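You operate a simulated robot arm through the tools that you are given. There is no shell and no other tool. Be economical: measure what you need, move in short steps, check, and stop when the job is done.

Carry out the task below with a simulated robot arm. There is one attempt and no reset: what you move stays moved.

TASK
Put the jug filter marked "soft" from the worktop on top of the clear square jar.

It is judged by the outcome, as a careful person would: the job done as asked, and still so three seconds after it is handed in. It fails if anything else is knocked over, pushed out of place, dropped, spilled or broken.

THE ROBOT
A 6-joint arm with a two-finger parallel gripper, fixed in place. Base frame: the origin is at the foot of the arm, x ahead of it, y to its left, z up; the work surface is at about z = 0. Lengths are in m, angles in rad, forces in N, time in s.
With the tool pointing down near the work surface it reaches from about 0.14 to 0.58 m from the base axis. Its first joint turns from -1.152 to 1.152 rad. Payload 2.1 kg.
The tool frame sits at the grasp point between the pads (the TCP): z along the fingers, y along the line on which they close. The tips reach 0.03 m beyond it. The gripper opens to 0.094 m. The fingers are 0.028 m wide and 0.01 m thick; the gripper's body (0.05 by 0.096 m) begins 0.055 m behind the TCP.
Orientation is that of the tool frame in the base frame, as a unit quaternion [x, y, z, w]. With the fingers straight down and closing along the base's y, the tool's x points along the base's -x, its y along +y and its z along -z.

THE INTERFACE
- The arm moves only by the tool nudge_tool. Its argument "targets" is a list that holds one entry, the list of rows, each a list of 5 numbers: the shift along the tool's x, y, z in m, then the turn about the tool's z in rad, then the gripper command, from -1 (shut) to 1 (fully open), values between in proportion. In form: [[[x, y, z, yaw, gripper], ...]]. A call has 1 to 8 rows; each row shifts and turns the commanded pose from where the row before left it, along the tool's axes as they then stand. A row lasts 0.2 s, in which the tool goes at most 0.05 m and 0.15 rad; a call with a longer step from one row to the next is refused whole, and so is a gripper value outside its range. Where a pose cannot be reached the arm comes as near as it can. A force on the tool above 40 N (or 10 N above the force at the start of the call, whichever is more), or a blocked arm, ends the call early, and 0.2 s more pass. Each finger travels about 0.072 m/s and halts on what it meets, pressing with about 38 N; the grip force reading is that of the motor and also rises with nothing between the fingers. The clock runs only during rows and for 0.2 s after the last one: add rows that do not move to give the fingers time. It gives the time, the measured TCP pose, the force on the tool (base axes), the opening and the grip force at its end, in the units of the frame above (readings bear some noise), and new pictures: "pictures" is both (left out), scene, wrist or none.
- Cameras (640 x 400 px; columns grow to the right, rows downward): "scene" is fixed at [0.0476, -0.3729, 0.4873]; the picture's right is [0.80, -0.60, 0.00], its down [-0.36, -0.48, -0.80] and it looks along [0.48, 0.64, -0.60] (base axes); focal length 214 px, centre (320, 200). "wrist" rides on the gripper at [0.076, 0.014, -0.102] in the tool frame; the picture's right is [-0.18, 0.98, 0.00], its down [-0.75, -0.14, -0.64] and it looks along [-0.63, -0.12, 0.77] (tool axes); focal length 243 px, centre (320, 200). There is no depth. A picture from a camera that has moved, and an enlarged one, comes with that camera's place and axes in the base frame and with its lens. The place of the scene camera against the robot may be out by one fixed shift of up to 0.012 m in any direction.
- zoom(camera, box): a new picture of the part [left, top, right, bottom] of that camera's present view, enlarged. It takes no simulated time.
- job_done(): hands the job in; it is judged then, once.

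Work in short steps. Places have to be worked out from the pictures, the camera data and where the tool is seen: move nearer, look again, correct. Check each grasp and each placing, and mend what went wrong. You have 90 turns and 170 pictures in all, those below and enlarged ones among them. Open the gripper and draw the arm clear of the work before you hand the job in, unless the task says otherwise; then end with one line.

The tools are called after "Request:" by a JSON object that holds its "name" and its "arguments". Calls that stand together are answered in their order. nudge_tool: Moves the arm, as the interface text tells. Its arguments: {"type":"object","properties":{"targets":{"type":"array","items":{"type":"array","items":{"type":"array","items":{"type":"number"}}}},"pictures":{"type":"string","enum":["both","scene","wrist","none"]}},"required":["targets"]} The other tools are called the same way: zoom (camera, box) takes an enlarged picture of a part of a camera's view; job_done () hands the job in.

At the start:

```text
time: 0.0
position: [0.3781, 0.0511, 0.4182]
tool_rot: [0.0, 1.0, 0.0, 0.0]
ft_force: [0.4, -0.1, -0.4]
finger_gap: 0.0939
finger_force: 0.1
```

scene: 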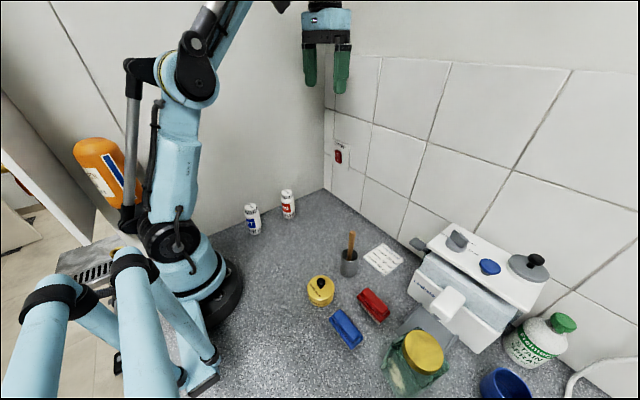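
wrist: 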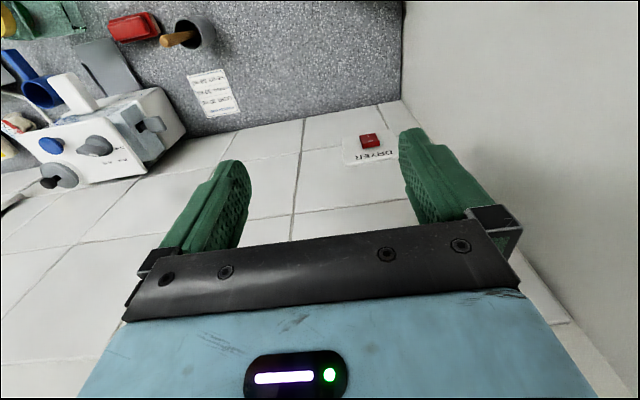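

The scene shows two small filter cartridges (white/blue and white/red), blue and red blocks, and a jar with a yellow lid. I'll zoom in to read the labels.

Request:
{"name": "zoom", "arguments": {"camera": "scene", "box": [230, 170, 330, 250]}}

Request:
{"name": "zoom", "arguments": {"camera": "scene", "box": [290, 220, 470, 400]}}

```text
5.00 times, centred on (280, 210) of scene
camera zoom: at [0.0476, -0.3729, 0.4873], right [0.8, -0.6, 0.0], down [-0.36, -0.48, -0.8], along [0.48, 0.64, -0.6], focal length 1072 px, centre (520, 150)
```

zoom: 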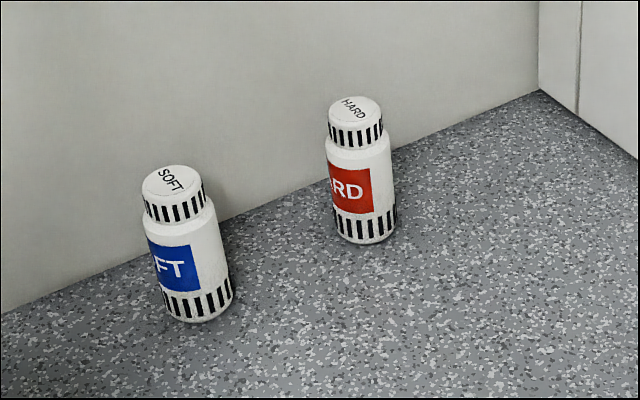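

```text
2.22 times, centred on (380, 310) of scene
camera zoom: at [0.0476, -0.3729, 0.4873], right [0.8, -0.6, 0.0], down [-0.36, -0.48, -0.8], along [0.48, 0.64, -0.6], focal length 477 px, centre (187, -44)
```

zoom: 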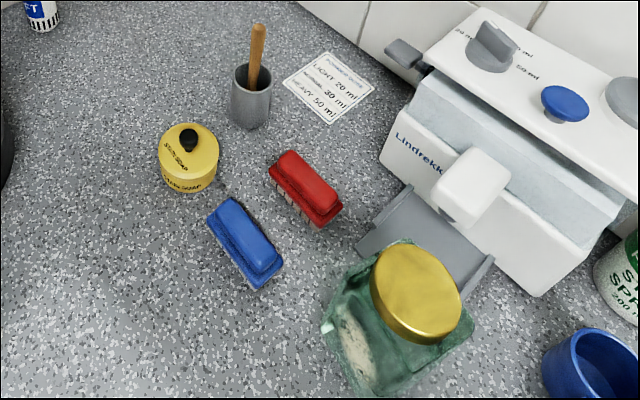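

"SOFT" is the blue-labelled cartridge, which I place at about (0.176, 0.139), 0.10 m tall. The wall is at y≈0.20, and the hard one is at about (0.296, 0.136). I'll move towards the soft one and turn so the fingers close along x and the camera faces the wall.

Request:
{"name": "nudge_tool", "arguments": {"targets": [[[0.031, 0, 0.028, 0, 1], [0.031, 0, 0.028, 0, 1], [0.031, 0, 0.028, 0, 1], [0.031, 0, 0.028, 0, 1], [0.031, 0, 0.028, 0, 1], [0.031, 0, 0.028, 0, 1], [0, 0, 0, -0.14, 1], [0, 0, 0, -0.14, 1]]], "pictures": "none"}}

Request:
{"name": "nudge_tool", "arguments": {"targets": [[[0, 0, 0, -0.15, 1], [0, 0, 0, -0.15, 1], [0, 0, 0, -0.15, 1], [0, 0, 0, -0.15, 1], [0, 0, 0, -0.15, 1], [0, 0, 0, -0.15, 1], [0, 0, 0, -0.15, 1], [0, 0, 0, -0.15, 1]]]}}

```text
time: 1.8
position: [0.1913, 0.0521, 0.2503]
tool_rot: [-0.142, 0.99, 0.0, 0.0]
ft_force: [-0.3, 0.8, -0.7]
finger_gap: 0.0936
finger_force: 0.1
```

```text
time: 3.6
position: [0.1928, 0.052, 0.2508]
tool_rot: [-0.675, 0.738, 0.0, 0.0]
ft_force: [-0.9, -0.4, 0.0]
finger_gap: 0.0941
finger_force: 0.1
camera wrist: at [0.1728, -0.0221, 0.3542], right [-0.96, 0.27, 0.0], down [0.21, 0.74, 0.64], along [0.17, 0.62, -0.77], focal length 243 px, centre (320, 200)
```

scene: 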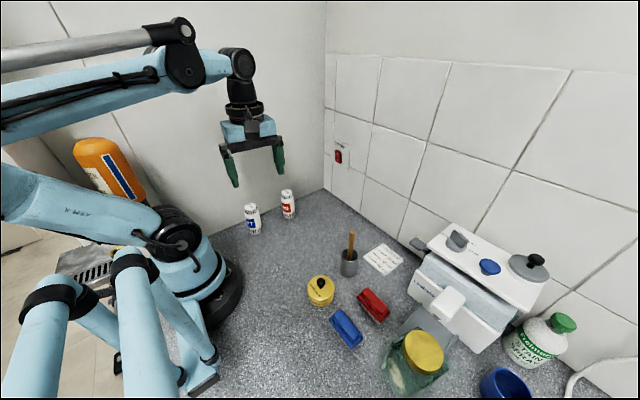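
wrist: 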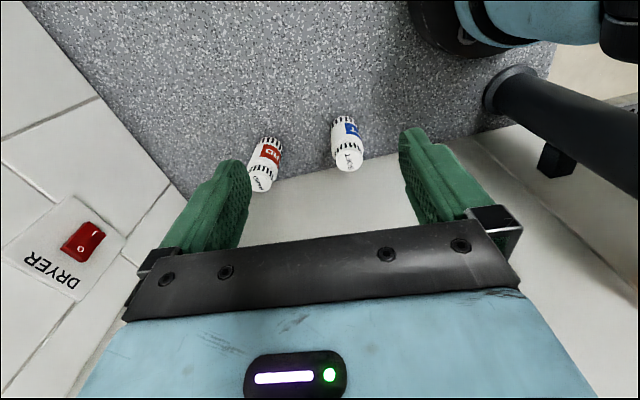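

Both cartridges are visible from the wrist. I'll zoom in to measure the soft one.

Request:
{"name": "zoom", "arguments": {"camera": "wrist", "box": [240, 90, 400, 190]}}

```text
4.00 times, centred on (320, 140) of wrist
camera zoom: at [0.1728, -0.0221, 0.3542], right [-0.96, 0.27, 0.0], down [0.21, 0.74, 0.64], along [0.17, 0.62, -0.77], focal length 970 px, centre (320, 440)
```

zoom: 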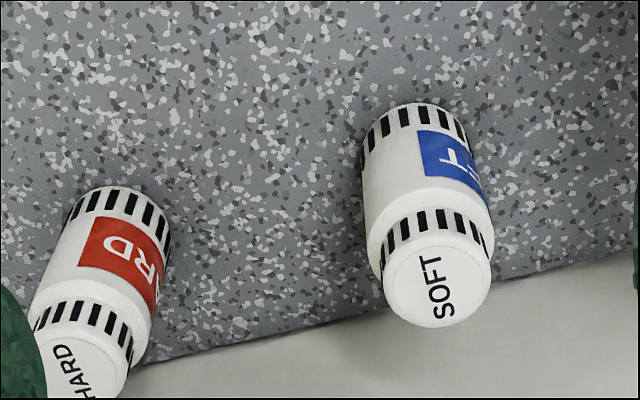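

The soft cartridge is at about (0.178, 0.137), with its top at about 0.097 and a body diameter of about 0.043. I'll finish the turn, move over it at height with the fingers slightly closed, then check.

Request:
{"name": "nudge_tool", "arguments": {"targets": [[[0, 0, 0, -0.09, 0.8], [-0.028, 0.005, 0, 0, 0.8], [-0.028, 0.005, 0, 0, 0.8], [-0.029, 0.005, 0, 0, 0.8], [0, 0, 0.04, 0, 0.8], [0, 0, 0.04, 0, 0.8], [0, 0, 0, 0, 0.8]]]}}

```text
time: 5.2
position: [0.1791, 0.1387, 0.1723]
tool_rot: [-0.706, 0.708, 0.0, 0.0]
ft_force: [-0.3, -0.4, 0.9]
finger_gap: 0.0846
finger_force: 0.2
camera wrist: at [0.1652, 0.0631, 0.2742], right [-0.98, 0.19, 0.0], down [0.14, 0.75, 0.64], along [0.12, 0.63, -0.77], focal length 243 px, centre (320, 200)
```

scene: 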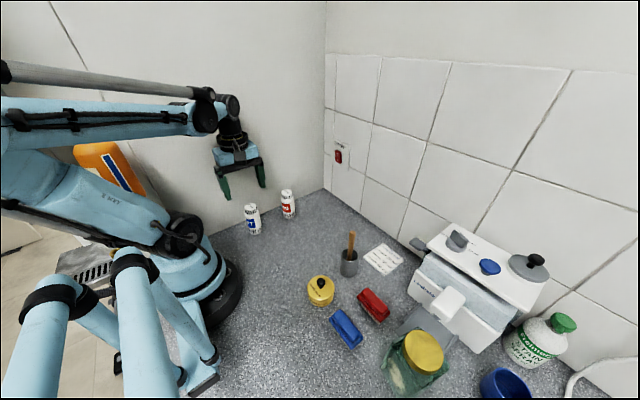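
wrist: 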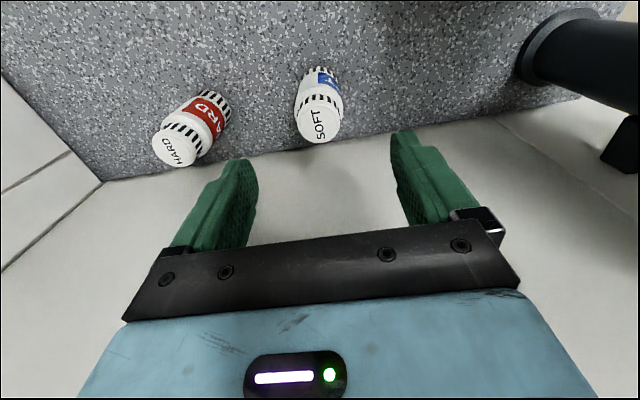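

The top projects to (0.179, 0.137), so the gripper is well centred. I'll lower to z≈0.058, with the finger outer edges well clear of the hard cartridge.

Request:
{"name": "nudge_tool", "arguments": {"targets": [[[0.001, 0, 0.028, 0, 0.8], [0, 0, 0.028, 0, 0.8], [0, 0, 0.028, 0, 0.8], [0, 0, 0.028, 0, 0.8], [0, 0, 0, 0, 0.8]]]}}

```text
time: 6.4
position: [0.1806, 0.136, 0.0595]
tool_rot: [-0.706, 0.708, 0.0, 0.0]
ft_force: [0.2, 0.1, 0.2]
finger_gap: 0.0845
finger_force: 0.0
camera wrist: at [0.1661, 0.0602, 0.1626], right [-0.98, 0.19, 0.0], down [0.14, 0.75, 0.64], along [0.12, 0.63, -0.77], focal length 243 px, centre (320, 200)
```

scene: 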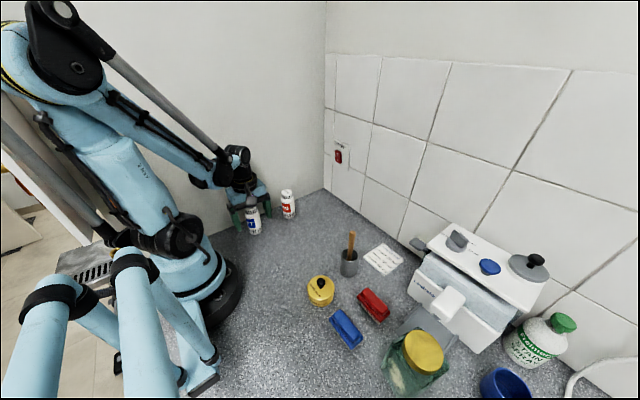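
wrist: 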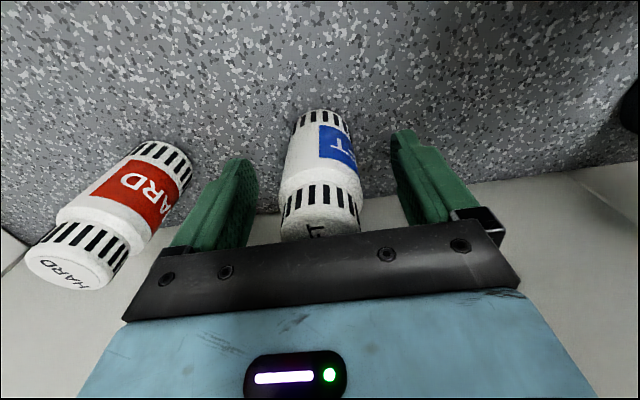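

The cartridge stands between the fingers, so I'll close.

Request:
{"name": "nudge_tool", "arguments": {"targets": [[[0, 0, 0, 0, 0.3], [0, 0, 0, 0, 0], [0, 0, 0, 0, -0.3], [0, 0, 0, 0, -0.6], [0, 0, 0, 0, -0.8], [0, 0, 0, 0, -0.8]]], "pictures": "wrist"}}

```text
time: 7.8
position: [0.1799, 0.136, 0.0589]
tool_rot: [-0.707, 0.707, 0.0, 0.001]
ft_force: [0.0, -0.1, 0.0]
finger_gap: 0.0399
finger_force: 37.8
camera wrist: at [0.1661, 0.0603, 0.1629], right [-0.98, 0.19, 0.0], down [0.14, 0.75, 0.64], along [0.12, 0.63, -0.77], focal length 243 px, centre (320, 200)
```

wrist: 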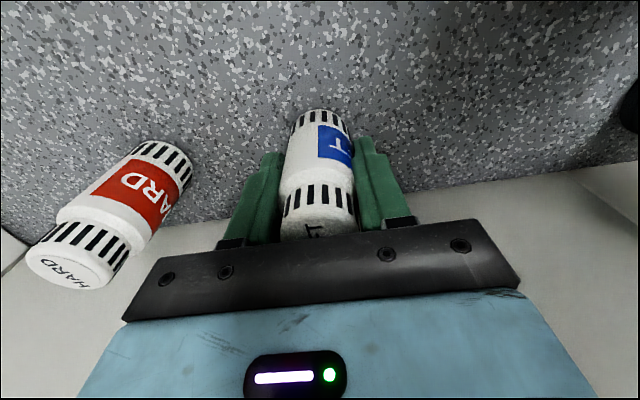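

It is gripped at 0.040 m. Next I lift straight up by 0.2 m.

Request:
{"name": "nudge_tool", "arguments": {"targets": [[[0, 0, -0.02, 0, -0.8], [0, 0, -0.03, 0, -0.8], [0, 0, -0.04, 0, -0.8], [0, 0, -0.04, 0, -0.8], [0, 0, -0.04, 0, -0.8], [0, 0, -0.03, 0, -0.8], [0, 0, 0, 0, -0.8]]]}}

```text
time: 9.4
position: [0.18, 0.1366, 0.2573]
tool_rot: [-0.706, 0.708, 0.001, 0.001]
ft_force: [-0.4, 0.7, -1.4]
finger_gap: 0.04
finger_force: 38.1
camera wrist: at [0.1666, 0.0599, 0.361], right [-0.98, 0.19, 0.0], down [0.14, 0.75, 0.64], along [0.12, 0.63, -0.77], focal length 243 px, centre (320, 200)
```

scene: 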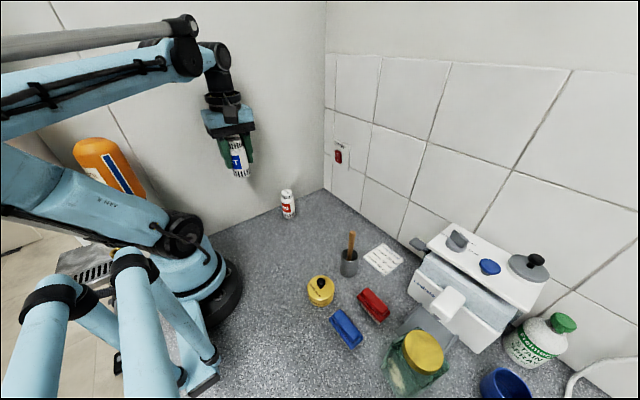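
wrist: 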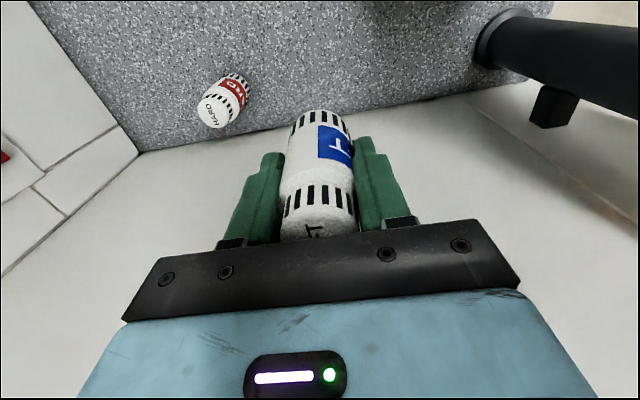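

It is lifted and held firmly. Next I carry it high over to the jar side.

Request:
{"name": "nudge_tool", "arguments": {"targets": [[[0.03, -0.01, -0.012, 0, -0.8], [0.042, -0.012, -0.012, 0, -0.8], [0.042, -0.012, -0.012, 0, -0.8], [0.042, -0.012, -0.012, 0, -0.8], [0.042, -0.012, -0.012, 0, -0.8], [0.042, -0.005, -0.012, 0, -0.8], [0.042, 0, -0.012, 0, -0.8], [0.02, 0, 0, 0, -0.8]]], "pictures": "none"}}

Request:
{"name": "nudge_tool", "arguments": {"targets": [[[0, 0, 0, 0.15, -0.8], [0, 0, 0, 0.15, -0.8], [0, 0, 0, 0.15, -0.8], [0, 0, 0, 0.15, -0.8], [0, 0, 0, 0.15, -0.8], [0, 0, 0, 0.15, -0.8], [0, 0, 0, 0.15, -0.8], [0, 0, 0, 0.15, -0.8]]], "pictures": "none"}}

Request:
{"name": "nudge_tool", "arguments": {"targets": [[[0, 0, 0, 0.15, -0.8], [0, 0, 0, 0.15, -0.8], [0, 0, 0, 0.07, -0.8], [0, 0, 0, 0, -0.8]]]}}

```text
time: 11.2
position: [0.2419, -0.1661, 0.3432]
tool_rot: [0.707, -0.707, -0.001, 0.0]
ft_force: [0.3, 0.6, -0.7]
finger_gap: 0.0398
finger_force: 38.1
```

```text
time: 13.0
position: [0.2413, -0.1662, 0.343]
tool_rot: [-0.183, 0.983, 0.0, 0.0]
ft_force: [0.2, 0.6, 0.3]
finger_gap: 0.0096
finger_force: 0.0
```

```text
time: 14.0
position: [0.2405, -0.1661, 0.3419]
tool_rot: [0.0, 1.0, 0.001, 0.001]
ft_force: [-0.9, -0.2, -0.4]
finger_gap: 0.0093
finger_force: 0.1
camera wrist: at [0.1655, -0.1514, 0.4456], right [0.18, 0.98, 0.0], down [0.75, -0.14, 0.64], along [0.63, -0.12, -0.77], focal length 243 px, centre (320, 200)
```

scene: 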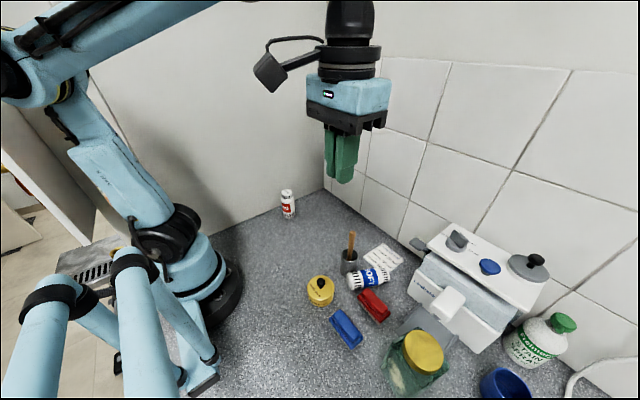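
wrist: 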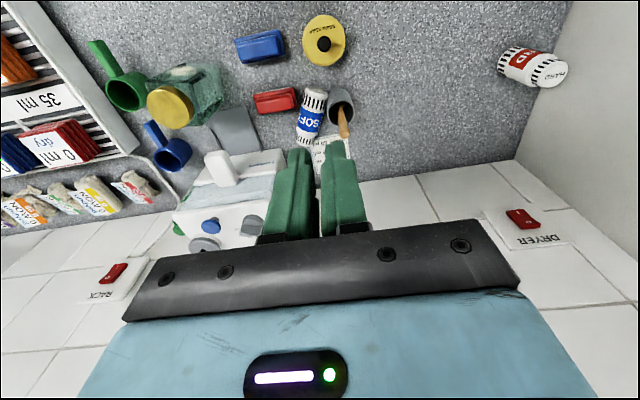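

The cartridge slipped out while turning and now lies near the cup and red block. I must mend this, so I'll look closely at it and check whether anything else was disturbed.

Request:
{"name": "zoom", "arguments": {"camera": "scene", "box": [300, 220, 420, 340]}}

Request:
{"name": "zoom", "arguments": {"camera": "wrist", "box": [220, 0, 380, 160]}}

```text
3.33 times, centred on (360, 280) of scene
camera zoom: at [0.0476, -0.3729, 0.4873], right [0.8, -0.6, 0.0], down [-0.36, -0.48, -0.8], along [0.48, 0.64, -0.6], focal length 715 px, centre (187, -67)
```

zoom: 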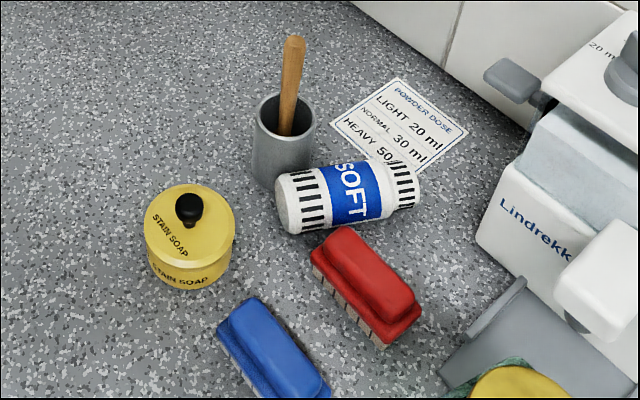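

```text
2.50 times, centred on (300, 80) of wrist
camera zoom: at [0.1655, -0.1514, 0.4456], right [0.18, 0.98, 0.0], down [0.75, -0.14, 0.64], along [0.63, -0.12, -0.77], focal length 606 px, centre (370, 500)
```

zoom: 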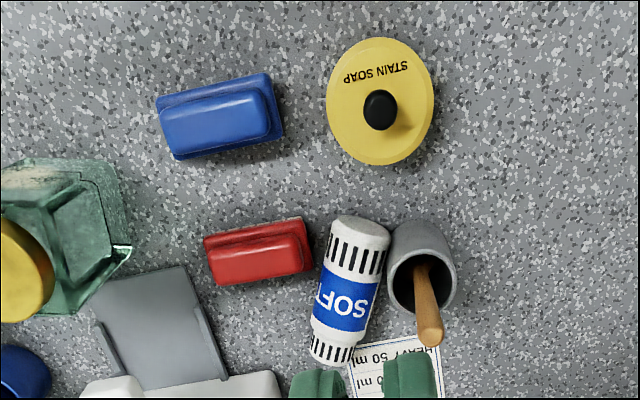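

Nothing else seems to have moved. The cartridge lies between the cup and the red brush, base end at about (0.284, -0.181) and cap end at about (0.364, -0.221). I need finer measurements of the clearances, including the camera housing against the spoon.

Request:
{"name": "zoom", "arguments": {"camera": "wrist", "box": [250, 70, 370, 150]}}

Request:
{"name": "zoom", "arguments": {"camera": "scene", "box": [240, 0, 400, 190]}}

Request:
{"name": "zoom", "arguments": {"camera": "scene", "box": [330, 220, 420, 330]}}

```text
5.00 times, centred on (310, 110) of wrist
camera zoom: at [0.1655, -0.1514, 0.4456], right [0.18, 0.98, 0.0], down [0.75, -0.14, 0.64], along [0.63, -0.12, -0.77], focal length 1213 px, centre (370, 650)
```

zoom: 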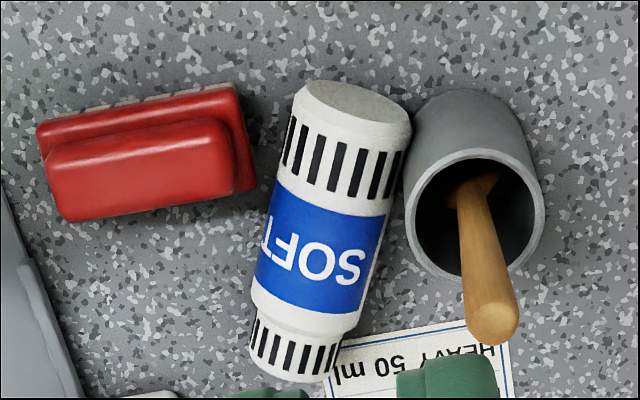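

```text
2.11 times, centred on (320, 95) of scene
camera zoom: at [0.0476, -0.3729, 0.4873], right [0.8, -0.6, 0.0], down [-0.36, -0.48, -0.8], along [0.48, 0.64, -0.6], focal length 452 px, centre (320, 421)
```

zoom: 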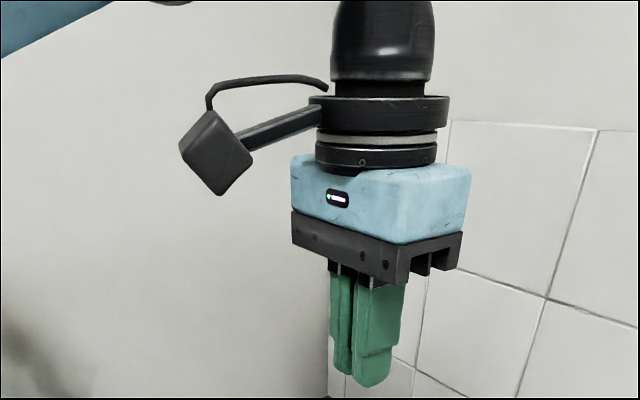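

```text
3.64 times, centred on (375, 275) of scene
camera zoom: at [0.0476, -0.3729, 0.4873], right [0.8, -0.6, 0.0], down [-0.36, -0.48, -0.8], along [0.48, 0.64, -0.6], focal length 780 px, centre (120, -73)
```

zoom: 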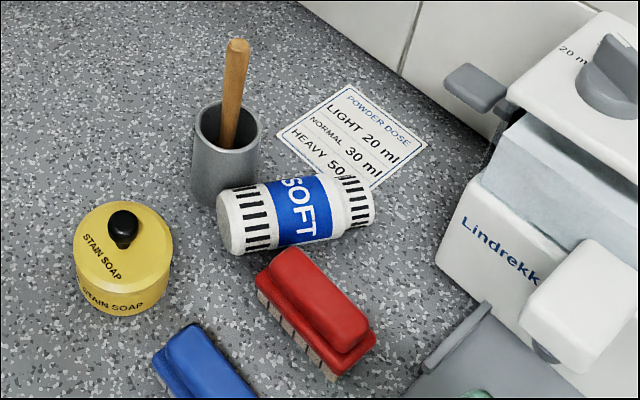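

I place the cartridge axis from (0.281, -0.179) to (0.367, -0.220), with the cap section being the last 0.027 m. Gripping near the shoulder at (0.342, -0.208) with yaw ≈0.40 keeps the fingers clear of the brush and cup, and the camera box clear of the spoon tip at (0.306, -0.147, 0.15). I'll move over that point at height and check.

Request:
{"name": "nudge_tool", "arguments": {"targets": [[[-0.034, -0.014, 0, 0, 0.17], [-0.034, -0.014, 0, 0, 0.17], [-0.0335, -0.014, 0, 0, 0.17], [0, 0, 0, 0.133, 0.17], [0, 0, 0, 0.133, 0.17], [0, 0, 0, 0.134, 0.17], [0, 0, 0.04, 0, 0.17], [0, 0, 0.04, 0, 0.17]]]}}

```text
time: 15.8
position: [0.343, -0.2073, 0.2626]
tool_rot: [0.199, 0.98, 0.001, 0.0]
ft_force: [0.3, 0.3, -0.3]
finger_gap: 0.0551
finger_force: 0.1
camera wrist: at [0.2786, -0.1645, 0.3659], right [0.55, 0.83, 0.0], down [0.64, -0.42, 0.64], along [0.54, -0.35, -0.77], focal length 243 px, centre (320, 200)
```

scene: 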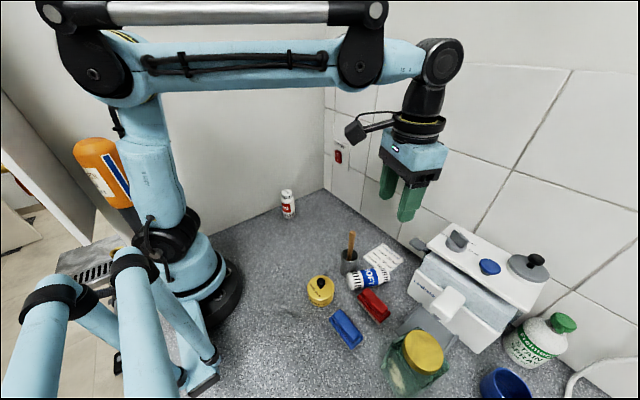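
wrist: 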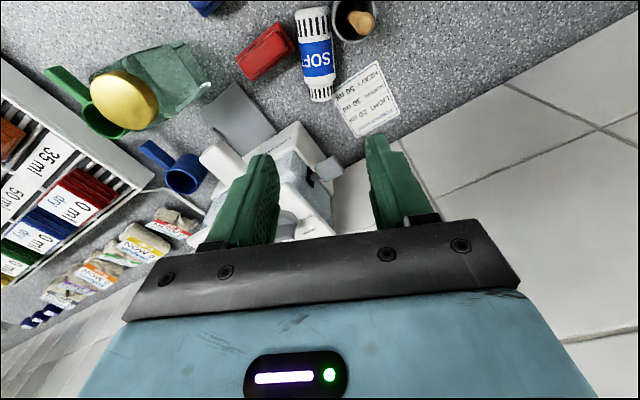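

I'm over it. I'll zoom in to refine the alignment.

Request:
{"name": "zoom", "arguments": {"camera": "wrist", "box": [220, 0, 400, 120]}}

```text
3.33 times, centred on (310, 60) of wrist
camera zoom: at [0.2786, -0.1645, 0.3659], right [0.55, 0.83, 0.0], down [0.64, -0.42, 0.64], along [0.54, -0.35, -0.77], focal length 809 px, centre (353, 667)
```

zoom: 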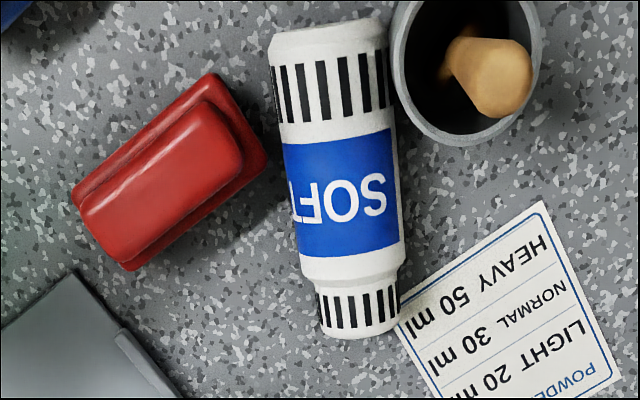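

The alignment is within about 1.5 mm. I'll shift back 3 mm for spoon clearance and descend partway.

Request:
{"name": "nudge_tool", "arguments": {"targets": [[[0.003, 0.001, 0.03, 0, 0.17], [0, 0, 0.035, 0, 0.17], [0, 0, 0.035, 0, 0.17], [0, 0, 0.035, 0, 0.17], [0, 0, 0, 0, 0.17]]]}}

Request:
{"name": "zoom", "arguments": {"camera": "scene", "box": [300, 160, 440, 320]}}

```text
time: 17.0
position: [0.3399, -0.2052, 0.1273]
tool_rot: [0.199, 0.98, 0.001, 0.0]
ft_force: [0.1, -1.3, 0.5]
finger_gap: 0.0548
finger_force: 0.1
camera wrist: at [0.2765, -0.1627, 0.2299], right [0.55, 0.83, 0.0], down [0.64, -0.42, 0.64], along [0.54, -0.35, -0.77], focal length 243 px, centre (320, 200)
```

scene: 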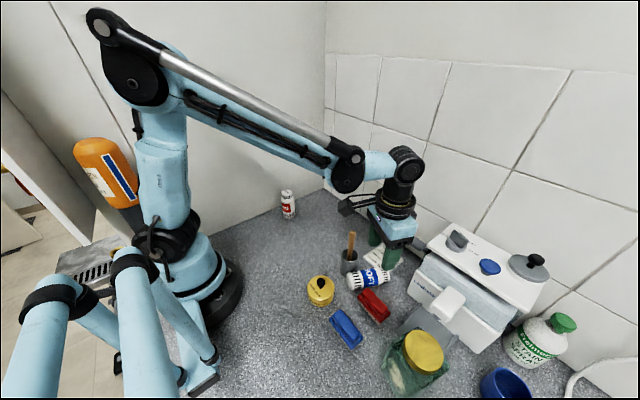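
wrist: 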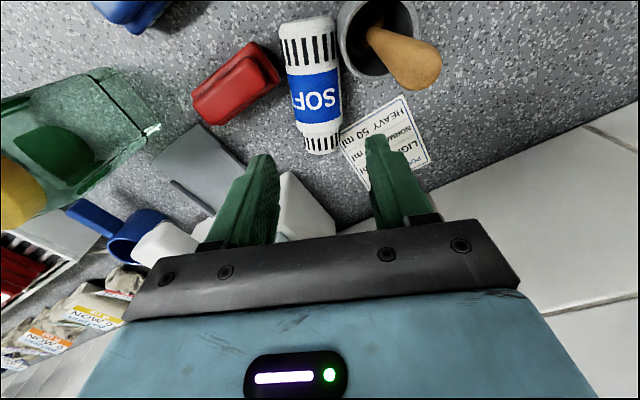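

```text
2.50 times, centred on (370, 240) of scene
camera zoom: at [0.0476, -0.3729, 0.4873], right [0.8, -0.6, 0.0], down [-0.36, -0.48, -0.8], along [0.48, 0.64, -0.6], focal length 536 px, centre (195, 100)
```

zoom: 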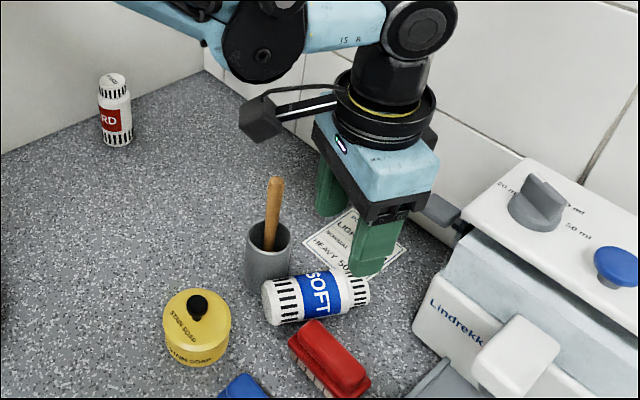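

Clearances look as planned. I'll lower to z≈0.075 and check again.

Request:
{"name": "nudge_tool", "arguments": {"targets": [[[0, 0, 0.026, 0, 0.17], [0, 0, 0.026, 0, 0.17], [0, 0, 0, 0, 0.17]]]}}

Request:
{"name": "zoom", "arguments": {"camera": "scene", "box": [320, 190, 430, 310]}}

```text
time: 17.8
position: [0.3418, -0.206, 0.0774]
tool_rot: [0.199, 0.98, 0.001, 0.0]
ft_force: [-0.7, 0.1, 0.4]
finger_gap: 0.0555
finger_force: 0.1
camera wrist: at [0.2775, -0.163, 0.1801], right [0.55, 0.83, 0.0], down [0.64, -0.42, 0.64], along [0.54, -0.35, -0.77], focal length 243 px, centre (320, 200)
```

scene: 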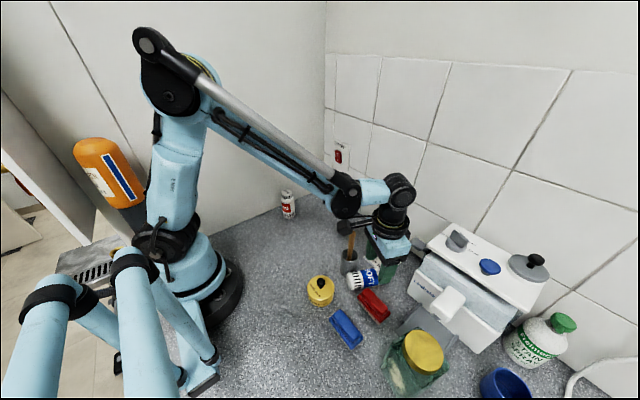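
wrist: 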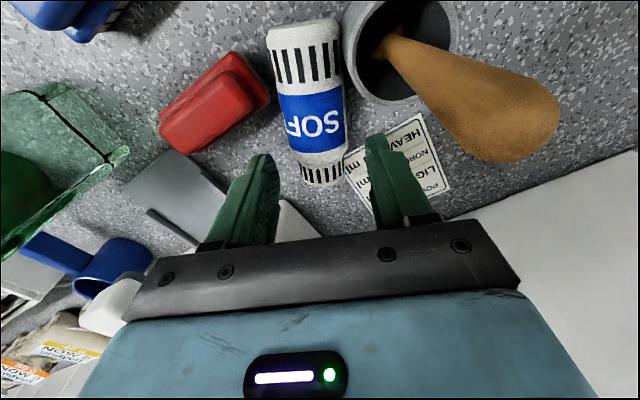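

```text
3.33 times, centred on (375, 250) of scene
camera zoom: at [0.0476, -0.3729, 0.4873], right [0.8, -0.6, 0.0], down [-0.36, -0.48, -0.8], along [0.48, 0.64, -0.6], focal length 715 px, centre (137, 33)
```

zoom: 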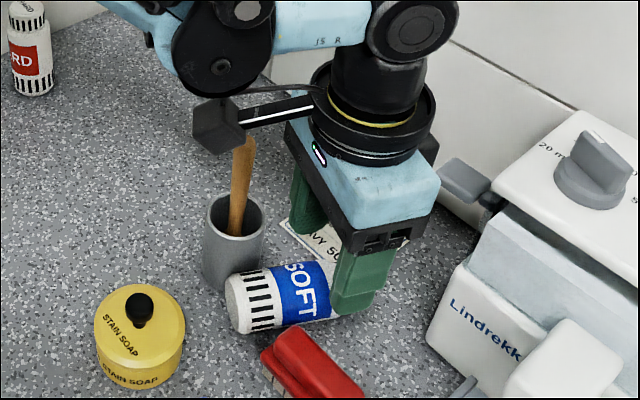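

The camera box will pass the spoon tip with only about 5 mm to spare, so I'll shift back another 4 mm, then make the final descent slowly in two parts.

Request:
{"name": "nudge_tool", "arguments": {"targets": [[[0.004, 0, 0, 0, 0.17], [0, 0, 0.012, 0, 0.17], [0, 0, 0.008, 0, 0.17], [0, 0, 0, 0, 0.17]]]}}

Request:
{"name": "zoom", "arguments": {"camera": "scene", "box": [320, 190, 430, 310]}}

```text
time: 18.8
position: [0.3363, -0.2039, 0.056]
tool_rot: [0.198, 0.98, 0.001, 0.001]
ft_force: [0.5, -0.1, 0.8]
finger_gap: 0.0552
finger_force: 0.0
camera wrist: at [0.2723, -0.161, 0.159], right [0.55, 0.83, 0.0], down [0.64, -0.42, 0.64], along [0.54, -0.35, -0.77], focal length 243 px, centre (320, 200)
```

scene: 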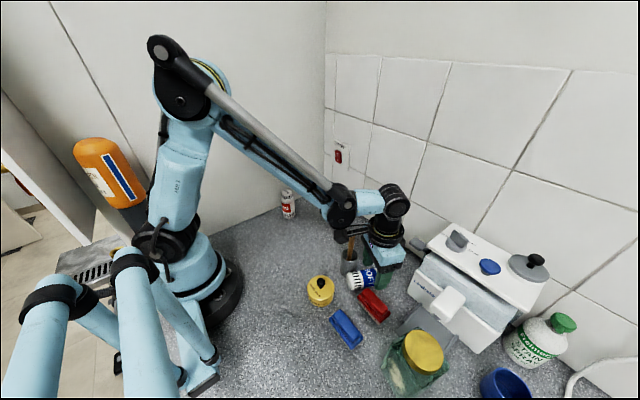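
wrist: 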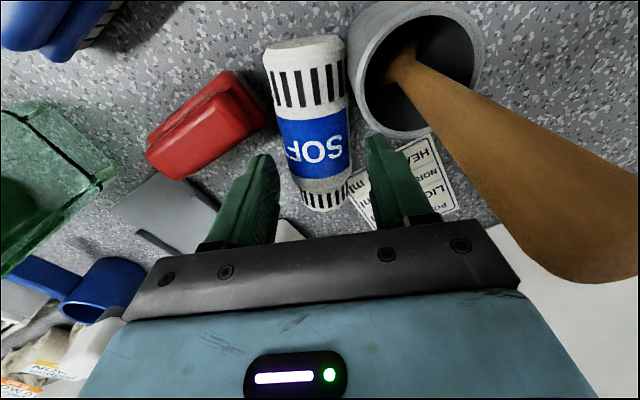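

```text
3.33 times, centred on (375, 250) of scene
camera zoom: at [0.0476, -0.3729, 0.4873], right [0.8, -0.6, 0.0], down [-0.36, -0.48, -0.8], along [0.48, 0.64, -0.6], focal length 715 px, centre (137, 33)
```

zoom: 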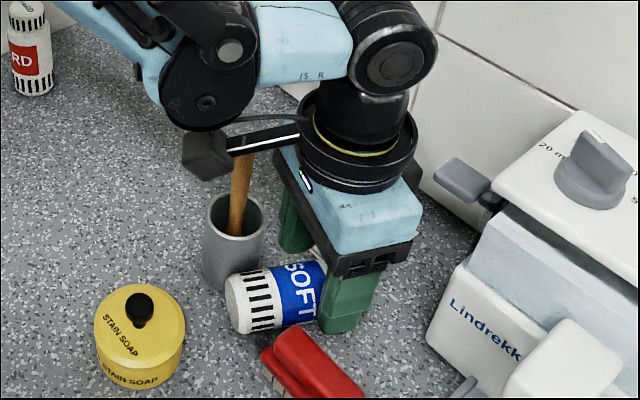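

The spoon tip is about 25 mm from the lens with no contact force. I'll go the last 12 mm down.

Request:
{"name": "nudge_tool", "arguments": {"targets": [[[-0.001, 0, 0.007, 0, 0.17], [0, 0, 0.006, 0, 0.17], [0, 0, 0, 0, 0.17]]]}}

Request:
{"name": "zoom", "arguments": {"camera": "scene", "box": [320, 190, 430, 310]}}

```text
time: 19.6
position: [0.3374, -0.2048, 0.043]
tool_rot: [0.199, 0.98, 0.001, -0.001]
ft_force: [0.1, 0.6, 0.3]
finger_gap: 0.0548
finger_force: 0.1
camera wrist: at [0.2736, -0.1618, 0.1463], right [0.55, 0.83, 0.0], down [0.64, -0.42, 0.64], along [0.54, -0.35, -0.77], focal length 243 px, centre (320, 200)
```

scene: 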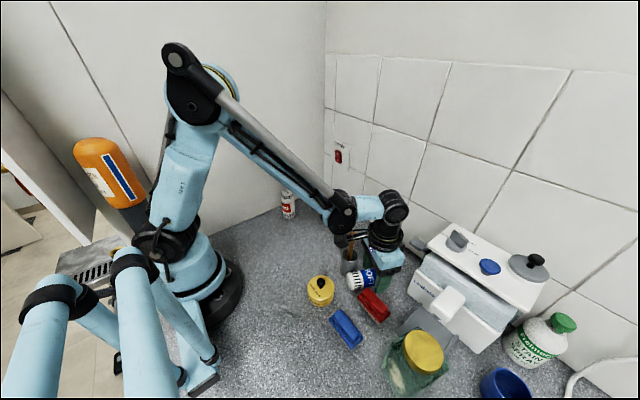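
wrist: 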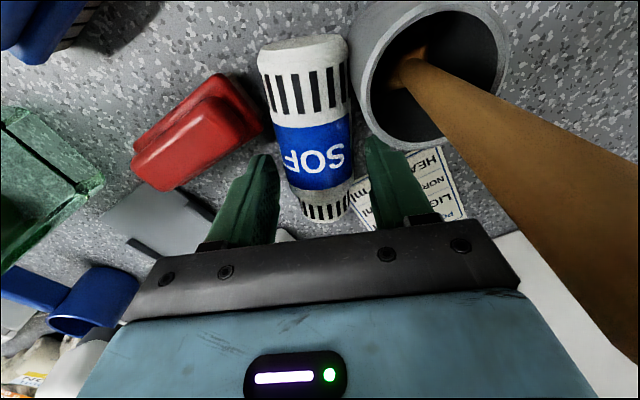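

```text
3.33 times, centred on (375, 250) of scene
camera zoom: at [0.0476, -0.3729, 0.4873], right [0.8, -0.6, 0.0], down [-0.36, -0.48, -0.8], along [0.48, 0.64, -0.6], focal length 715 px, centre (137, 33)
```

zoom: 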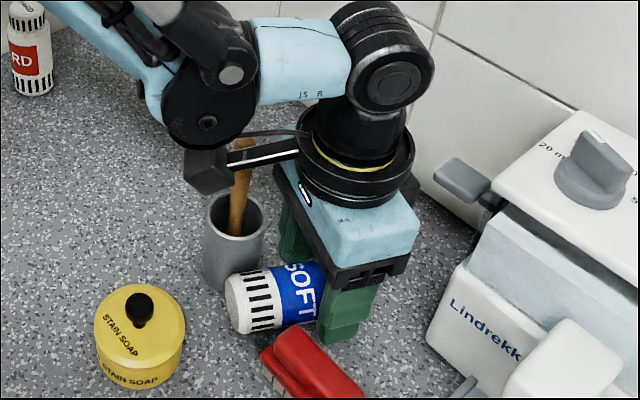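

Everything is in place and untouched. I'll lower 4 mm more for a better bite and close slowly.

Request:
{"name": "nudge_tool", "arguments": {"targets": [[[0, 0, 0.004, 0, 0.17], [0, 0, 0, 0, 0], [0, 0, 0, 0, -0.15], [0, 0, 0, 0, -0.4], [0, 0, 0, 0, -1], [0, 0, 0, 0, -1]]]}}

```text
time: 21.0
position: [0.3375, -0.204, 0.0391]
tool_rot: [0.199, 0.98, 0.001, 0.0]
ft_force: [-0.4, -0.1, -0.3]
finger_gap: 0.0398
finger_force: 37.8
camera wrist: at [0.2731, -0.1612, 0.142], right [0.55, 0.83, 0.0], down [0.64, -0.42, 0.64], along [0.54, -0.35, -0.77], focal length 243 px, centre (320, 200)
```

scene: 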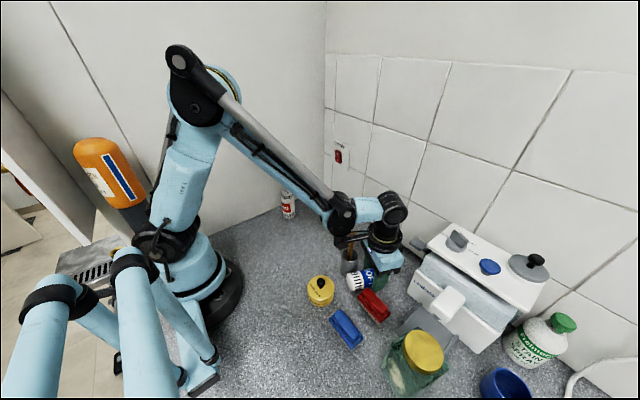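
wrist: 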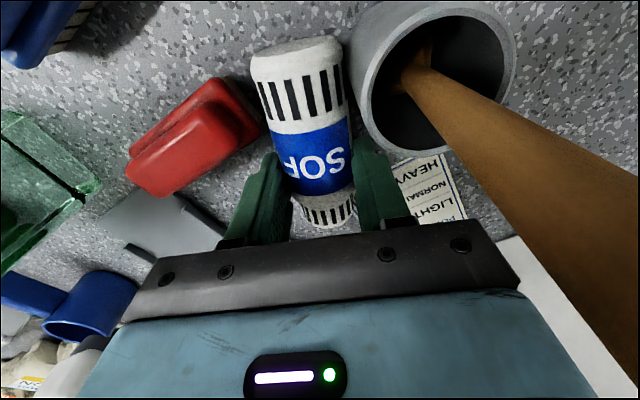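

The body is gripped at 0.040 m. I'll lift gently, straight up, and check.

Request:
{"name": "nudge_tool", "arguments": {"targets": [[[0, 0, -0.01, 0, -1], [0, 0, -0.015, 0, -1], [0, 0, -0.02, 0, -1], [0, 0, -0.02, 0, -1], [0, 0, 0, 0, -1]]]}}

```text
time: 22.2
position: [0.3369, -0.2047, 0.1037]
tool_rot: [0.198, 0.98, 0.001, 0.0]
ft_force: [-0.1, 0.3, -1.0]
finger_gap: 0.04
finger_force: 37.8
camera wrist: at [0.2734, -0.1612, 0.2075], right [0.55, 0.83, 0.0], down [0.64, -0.42, 0.64], along [0.54, -0.35, -0.77], focal length 243 px, centre (320, 200)
```

scene: 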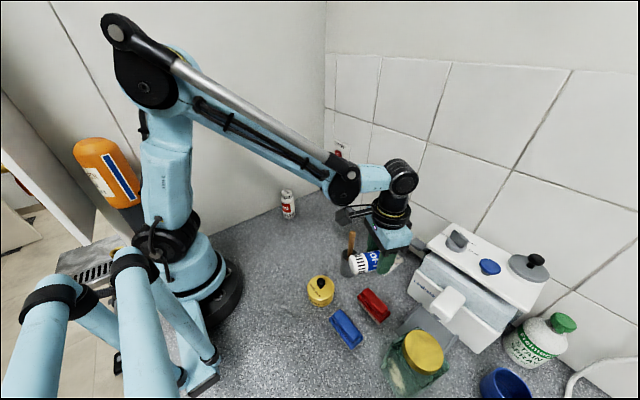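
wrist: 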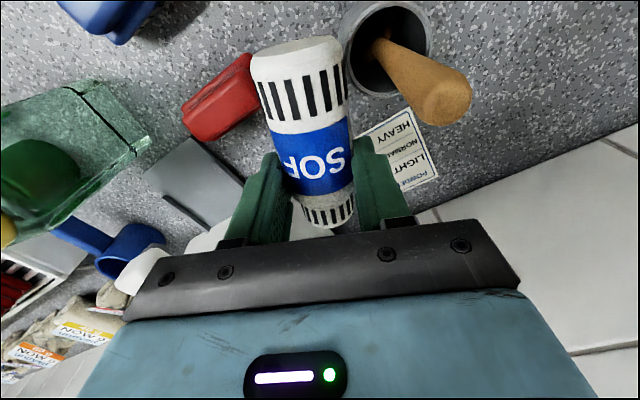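

It's held horizontally and nothing was disturbed. I'll raise it and carry it slowly, with no turning, to the open counter at about (0.36, -0.02).

Request:
{"name": "nudge_tool", "arguments": {"targets": [[[0, 0, -0.02, 0, -1], [0, 0, -0.03, 0, -1], [0, 0, -0.03, 0, -1], [0, 0, -0.03, 0, -1], [0, 0, -0.02, 0, -1], [0, 0, 0, 0, -1]]], "pictures": "none"}}

Request:
{"name": "nudge_tool", "arguments": {"targets": [[[0.006, 0.02, 0, 0, -1], [0.0085, 0.03, 0, 0, -1], [0.0085, 0.03, 0, 0, -1], [0.0085, 0.03, 0, 0, -1], [0.0085, 0.03, 0, 0, -1], [0.008, 0.025, 0, 0, -1], [0.004, 0.014, 0, 0, -1], [0, 0, 0, 0, -1]]]}}

```text
time: 23.6
position: [0.3377, -0.2031, 0.2331]
tool_rot: [0.198, 0.98, 0.001, 0.001]
ft_force: [0.5, 0.5, -0.9]
finger_gap: 0.0394
finger_force: 37.9
```

```text
time: 25.4
position: [0.3584, -0.0199, 0.2335]
tool_rot: [0.198, 0.98, 0.002, 0.0]
ft_force: [0.3, -0.3, -0.1]
finger_gap: 0.0396
finger_force: 37.8
camera wrist: at [0.2945, 0.0219, 0.3373], right [0.55, 0.83, 0.0], down [0.64, -0.42, 0.64], along [0.54, -0.35, -0.77], focal length 243 px, centre (320, 200)
```

scene: 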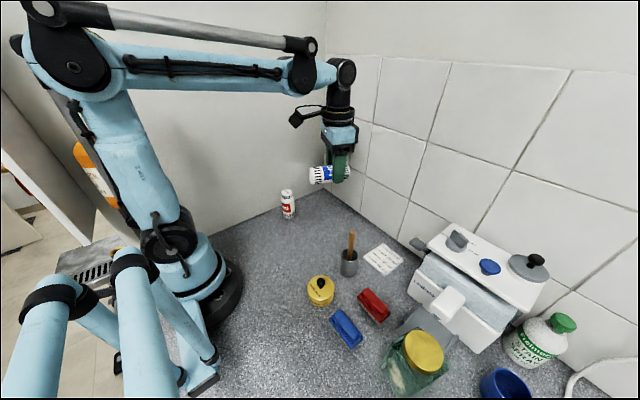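
wrist: 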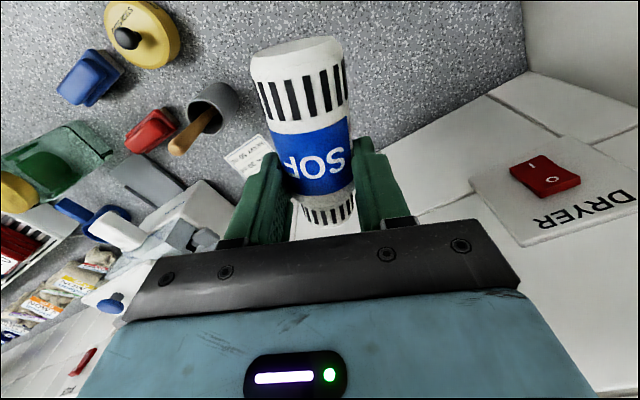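

It is steady. I'll lower it onto the open counter.

Request:
{"name": "nudge_tool", "arguments": {"targets": [[[0, 0, 0.025, 0, -1], [0, 0, 0.04, 0, -1], [0, 0, 0.04, 0, -1], [0, 0, 0.04, 0, -1], [0, 0, 0.03, 0, -1], [0, 0, 0.01, 0, -1], [0, 0, 0.008, 0, -1], [0, 0, 0, 0, -1]]]}}

```text
time: 27.2
position: [0.3576, -0.0199, 0.0405]
tool_rot: [0.198, 0.98, 0.001, 0.0]
ft_force: [0.4, 1.0, -1.2]
finger_gap: 0.0395
finger_force: 37.7
camera wrist: at [0.2944, 0.0232, 0.143], right [0.55, 0.83, 0.0], down [0.64, -0.42, 0.64], along [0.54, -0.35, -0.77], focal length 243 px, centre (320, 200)
```

scene: 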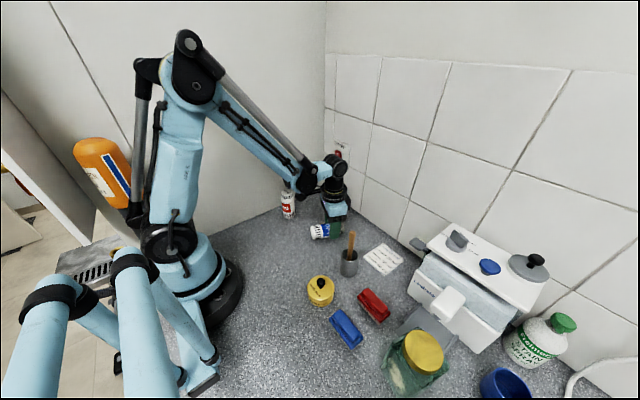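
wrist: 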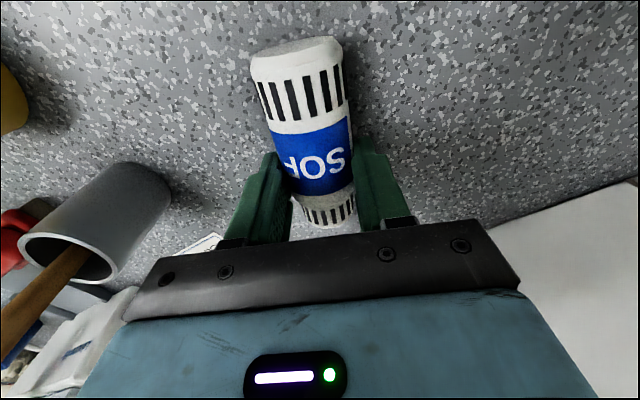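

It rests on the counter. I'll open slightly, slide along the axis to the cap end, and close on the cap with a measured, lighter grip.

Request:
{"name": "nudge_tool", "arguments": {"targets": [[[0, 0, 0.001, 0, 0], [0, 0, 0, 0, 0.1], [0, 0, 0, 0, 0.1], [-0.012, 0, 0, 0, 0.1], [-0.011, 0, 0, 0, 0.1], [0, 0, 0, 0, 0.1]]]}}

```text
time: 28.6
position: [0.3815, -0.0282, 0.0401]
tool_rot: [0.199, 0.98, 0.001, 0.001]
ft_force: [0.3, -0.7, -0.1]
finger_gap: 0.0514
finger_force: 0.1
camera wrist: at [0.3169, 0.0151, 0.1423], right [0.55, 0.83, 0.0], down [0.64, -0.42, 0.64], along [0.54, -0.35, -0.77], focal length 243 px, centre (320, 200)
```

scene: 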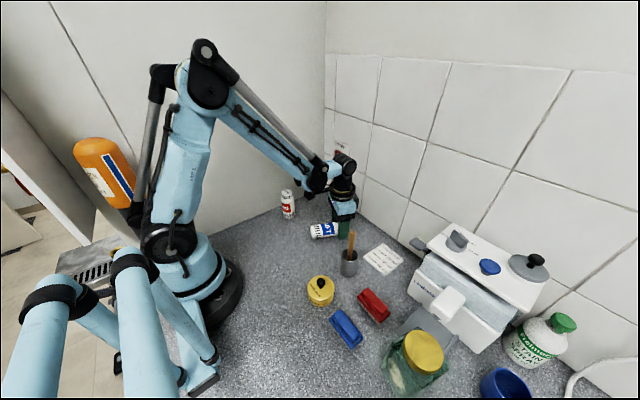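
wrist: 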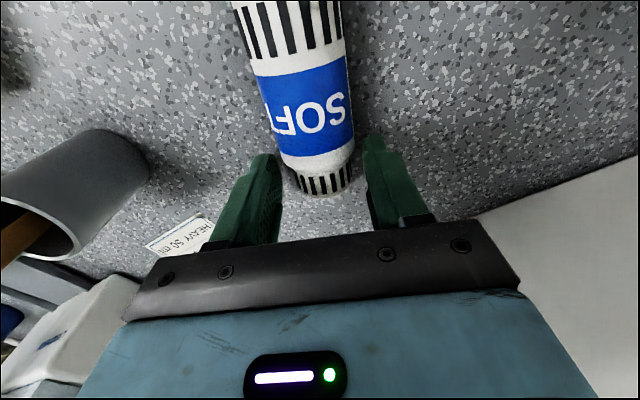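

The fingers now straddle the cap. I'll close gradually to find the contact width.

Request:
{"name": "nudge_tool", "arguments": {"targets": [[[0, 0, 0, 0, -0.2], [0, 0, 0, 0, -0.26], [0, 0, 0, 0, -0.26]]], "pictures": "none"}}

Request:
{"name": "nudge_tool", "arguments": {"targets": [[[0, 0, 0, 0, -0.3], [0, 0, 0, 0, -0.3]]], "pictures": "wrist"}}

```text
time: 29.4
position: [0.3793, -0.0285, 0.038]
tool_rot: [0.198, 0.98, 0.001, 0.0]
ft_force: [-0.3, -0.8, -0.7]
finger_gap: 0.0348
finger_force: 0.1
```

```text
time: 30.0
position: [0.3806, -0.0275, 0.0387]
tool_rot: [0.199, 0.98, 0.001, 0.0]
ft_force: [0.5, 0.2, -0.1]
finger_gap: 0.0329
finger_force: 0.0
camera wrist: at [0.3168, 0.0152, 0.1423], right [0.55, 0.83, 0.0], down [0.64, -0.42, 0.64], along [0.54, -0.35, -0.77], focal length 243 px, centre (320, 200)
```

wrist: 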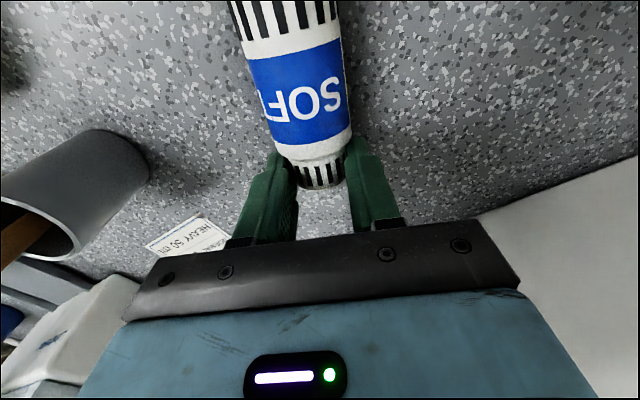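

There's no contact yet at 0.033 m. I'll keep closing in small steps.

Request:
{"name": "nudge_tool", "arguments": {"targets": [[[0, 0, 0, 0, -0.32], [0, 0, 0, 0, -0.32]]], "pictures": "none"}}

Request:
{"name": "nudge_tool", "arguments": {"targets": [[[0, 0, 0, 0, -0.34], [0, 0, 0, 0, -0.34]]], "pictures": "none"}}

Request:
{"name": "nudge_tool", "arguments": {"targets": [[[0, 0, 0, 0, -0.36], [0, 0, 0, 0, -0.36]]], "pictures": "none"}}

```text
time: 30.6
position: [0.3806, -0.028, 0.039]
tool_rot: [0.198, 0.98, 0.001, 0.0]
ft_force: [0.6, -1.3, 0.4]
finger_gap: 0.0325
finger_force: 0.9
```

```text
time: 31.2
position: [0.381, -0.0281, 0.0397]
tool_rot: [0.198, 0.98, 0.001, 0.0]
ft_force: [-1.3, -0.6, 0.1]
finger_gap: 0.0323
finger_force: 11.9
```

```text
time: 31.8
position: [0.3798, -0.0275, 0.0397]
tool_rot: [0.198, 0.98, 0.002, 0.001]
ft_force: [0.4, -0.6, -0.1]
finger_gap: 0.0317
finger_force: 38.1
```

The grip is compliant: a command of about -0.32 gives 1 N and -0.34 gives 12 N. With a light grip of about 5 N I'll lift the cap end and see whether the base stays down and pivots.

Request:
{"name": "nudge_tool", "arguments": {"targets": [[[0, 0, 0, 0, -0.33], [0, 0, 0, 0, -0.33], [0.001, 0, -0.01, 0, -0.33], [0.001, 0, -0.01, 0, -0.33], [0.002, 0, -0.01, 0, -0.33], [0, 0, 0, 0, -0.33]]]}}

Request:
{"name": "zoom", "arguments": {"camera": "scene", "box": [280, 160, 380, 260]}}

```text
time: 33.2
position: [0.3759, -0.0254, 0.0692]
tool_rot: [0.198, 0.98, 0.001, 0.001]
ft_force: [-0.4, 0.2, 0.1]
finger_gap: 0.0323
finger_force: 1.2
camera wrist: at [0.3127, 0.0168, 0.1729], right [0.55, 0.83, 0.0], down [0.64, -0.42, 0.64], along [0.54, -0.35, -0.77], focal length 243 px, centre (320, 200)
```

scene: 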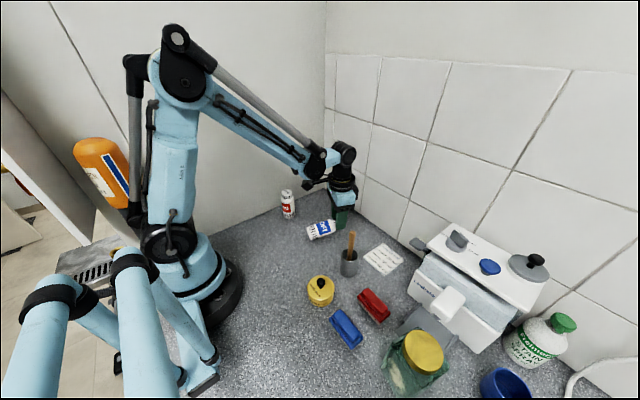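
wrist: 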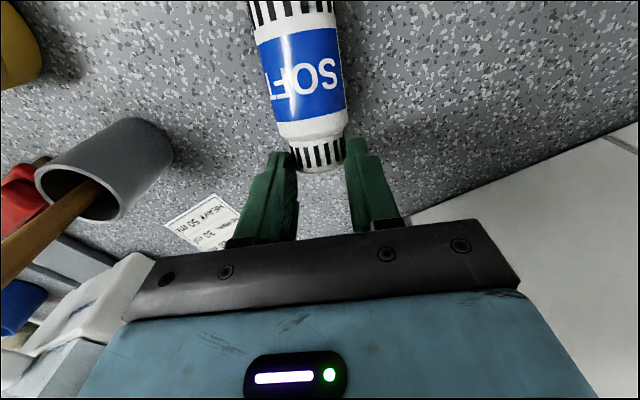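

```text
4.00 times, centred on (330, 210) of scene
camera zoom: at [0.0476, -0.3729, 0.4873], right [0.8, -0.6, 0.0], down [-0.36, -0.48, -0.8], along [0.48, 0.64, -0.6], focal length 858 px, centre (280, 160)
```

zoom: 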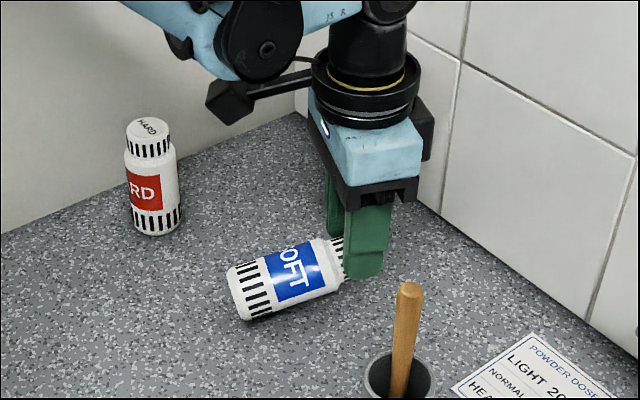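

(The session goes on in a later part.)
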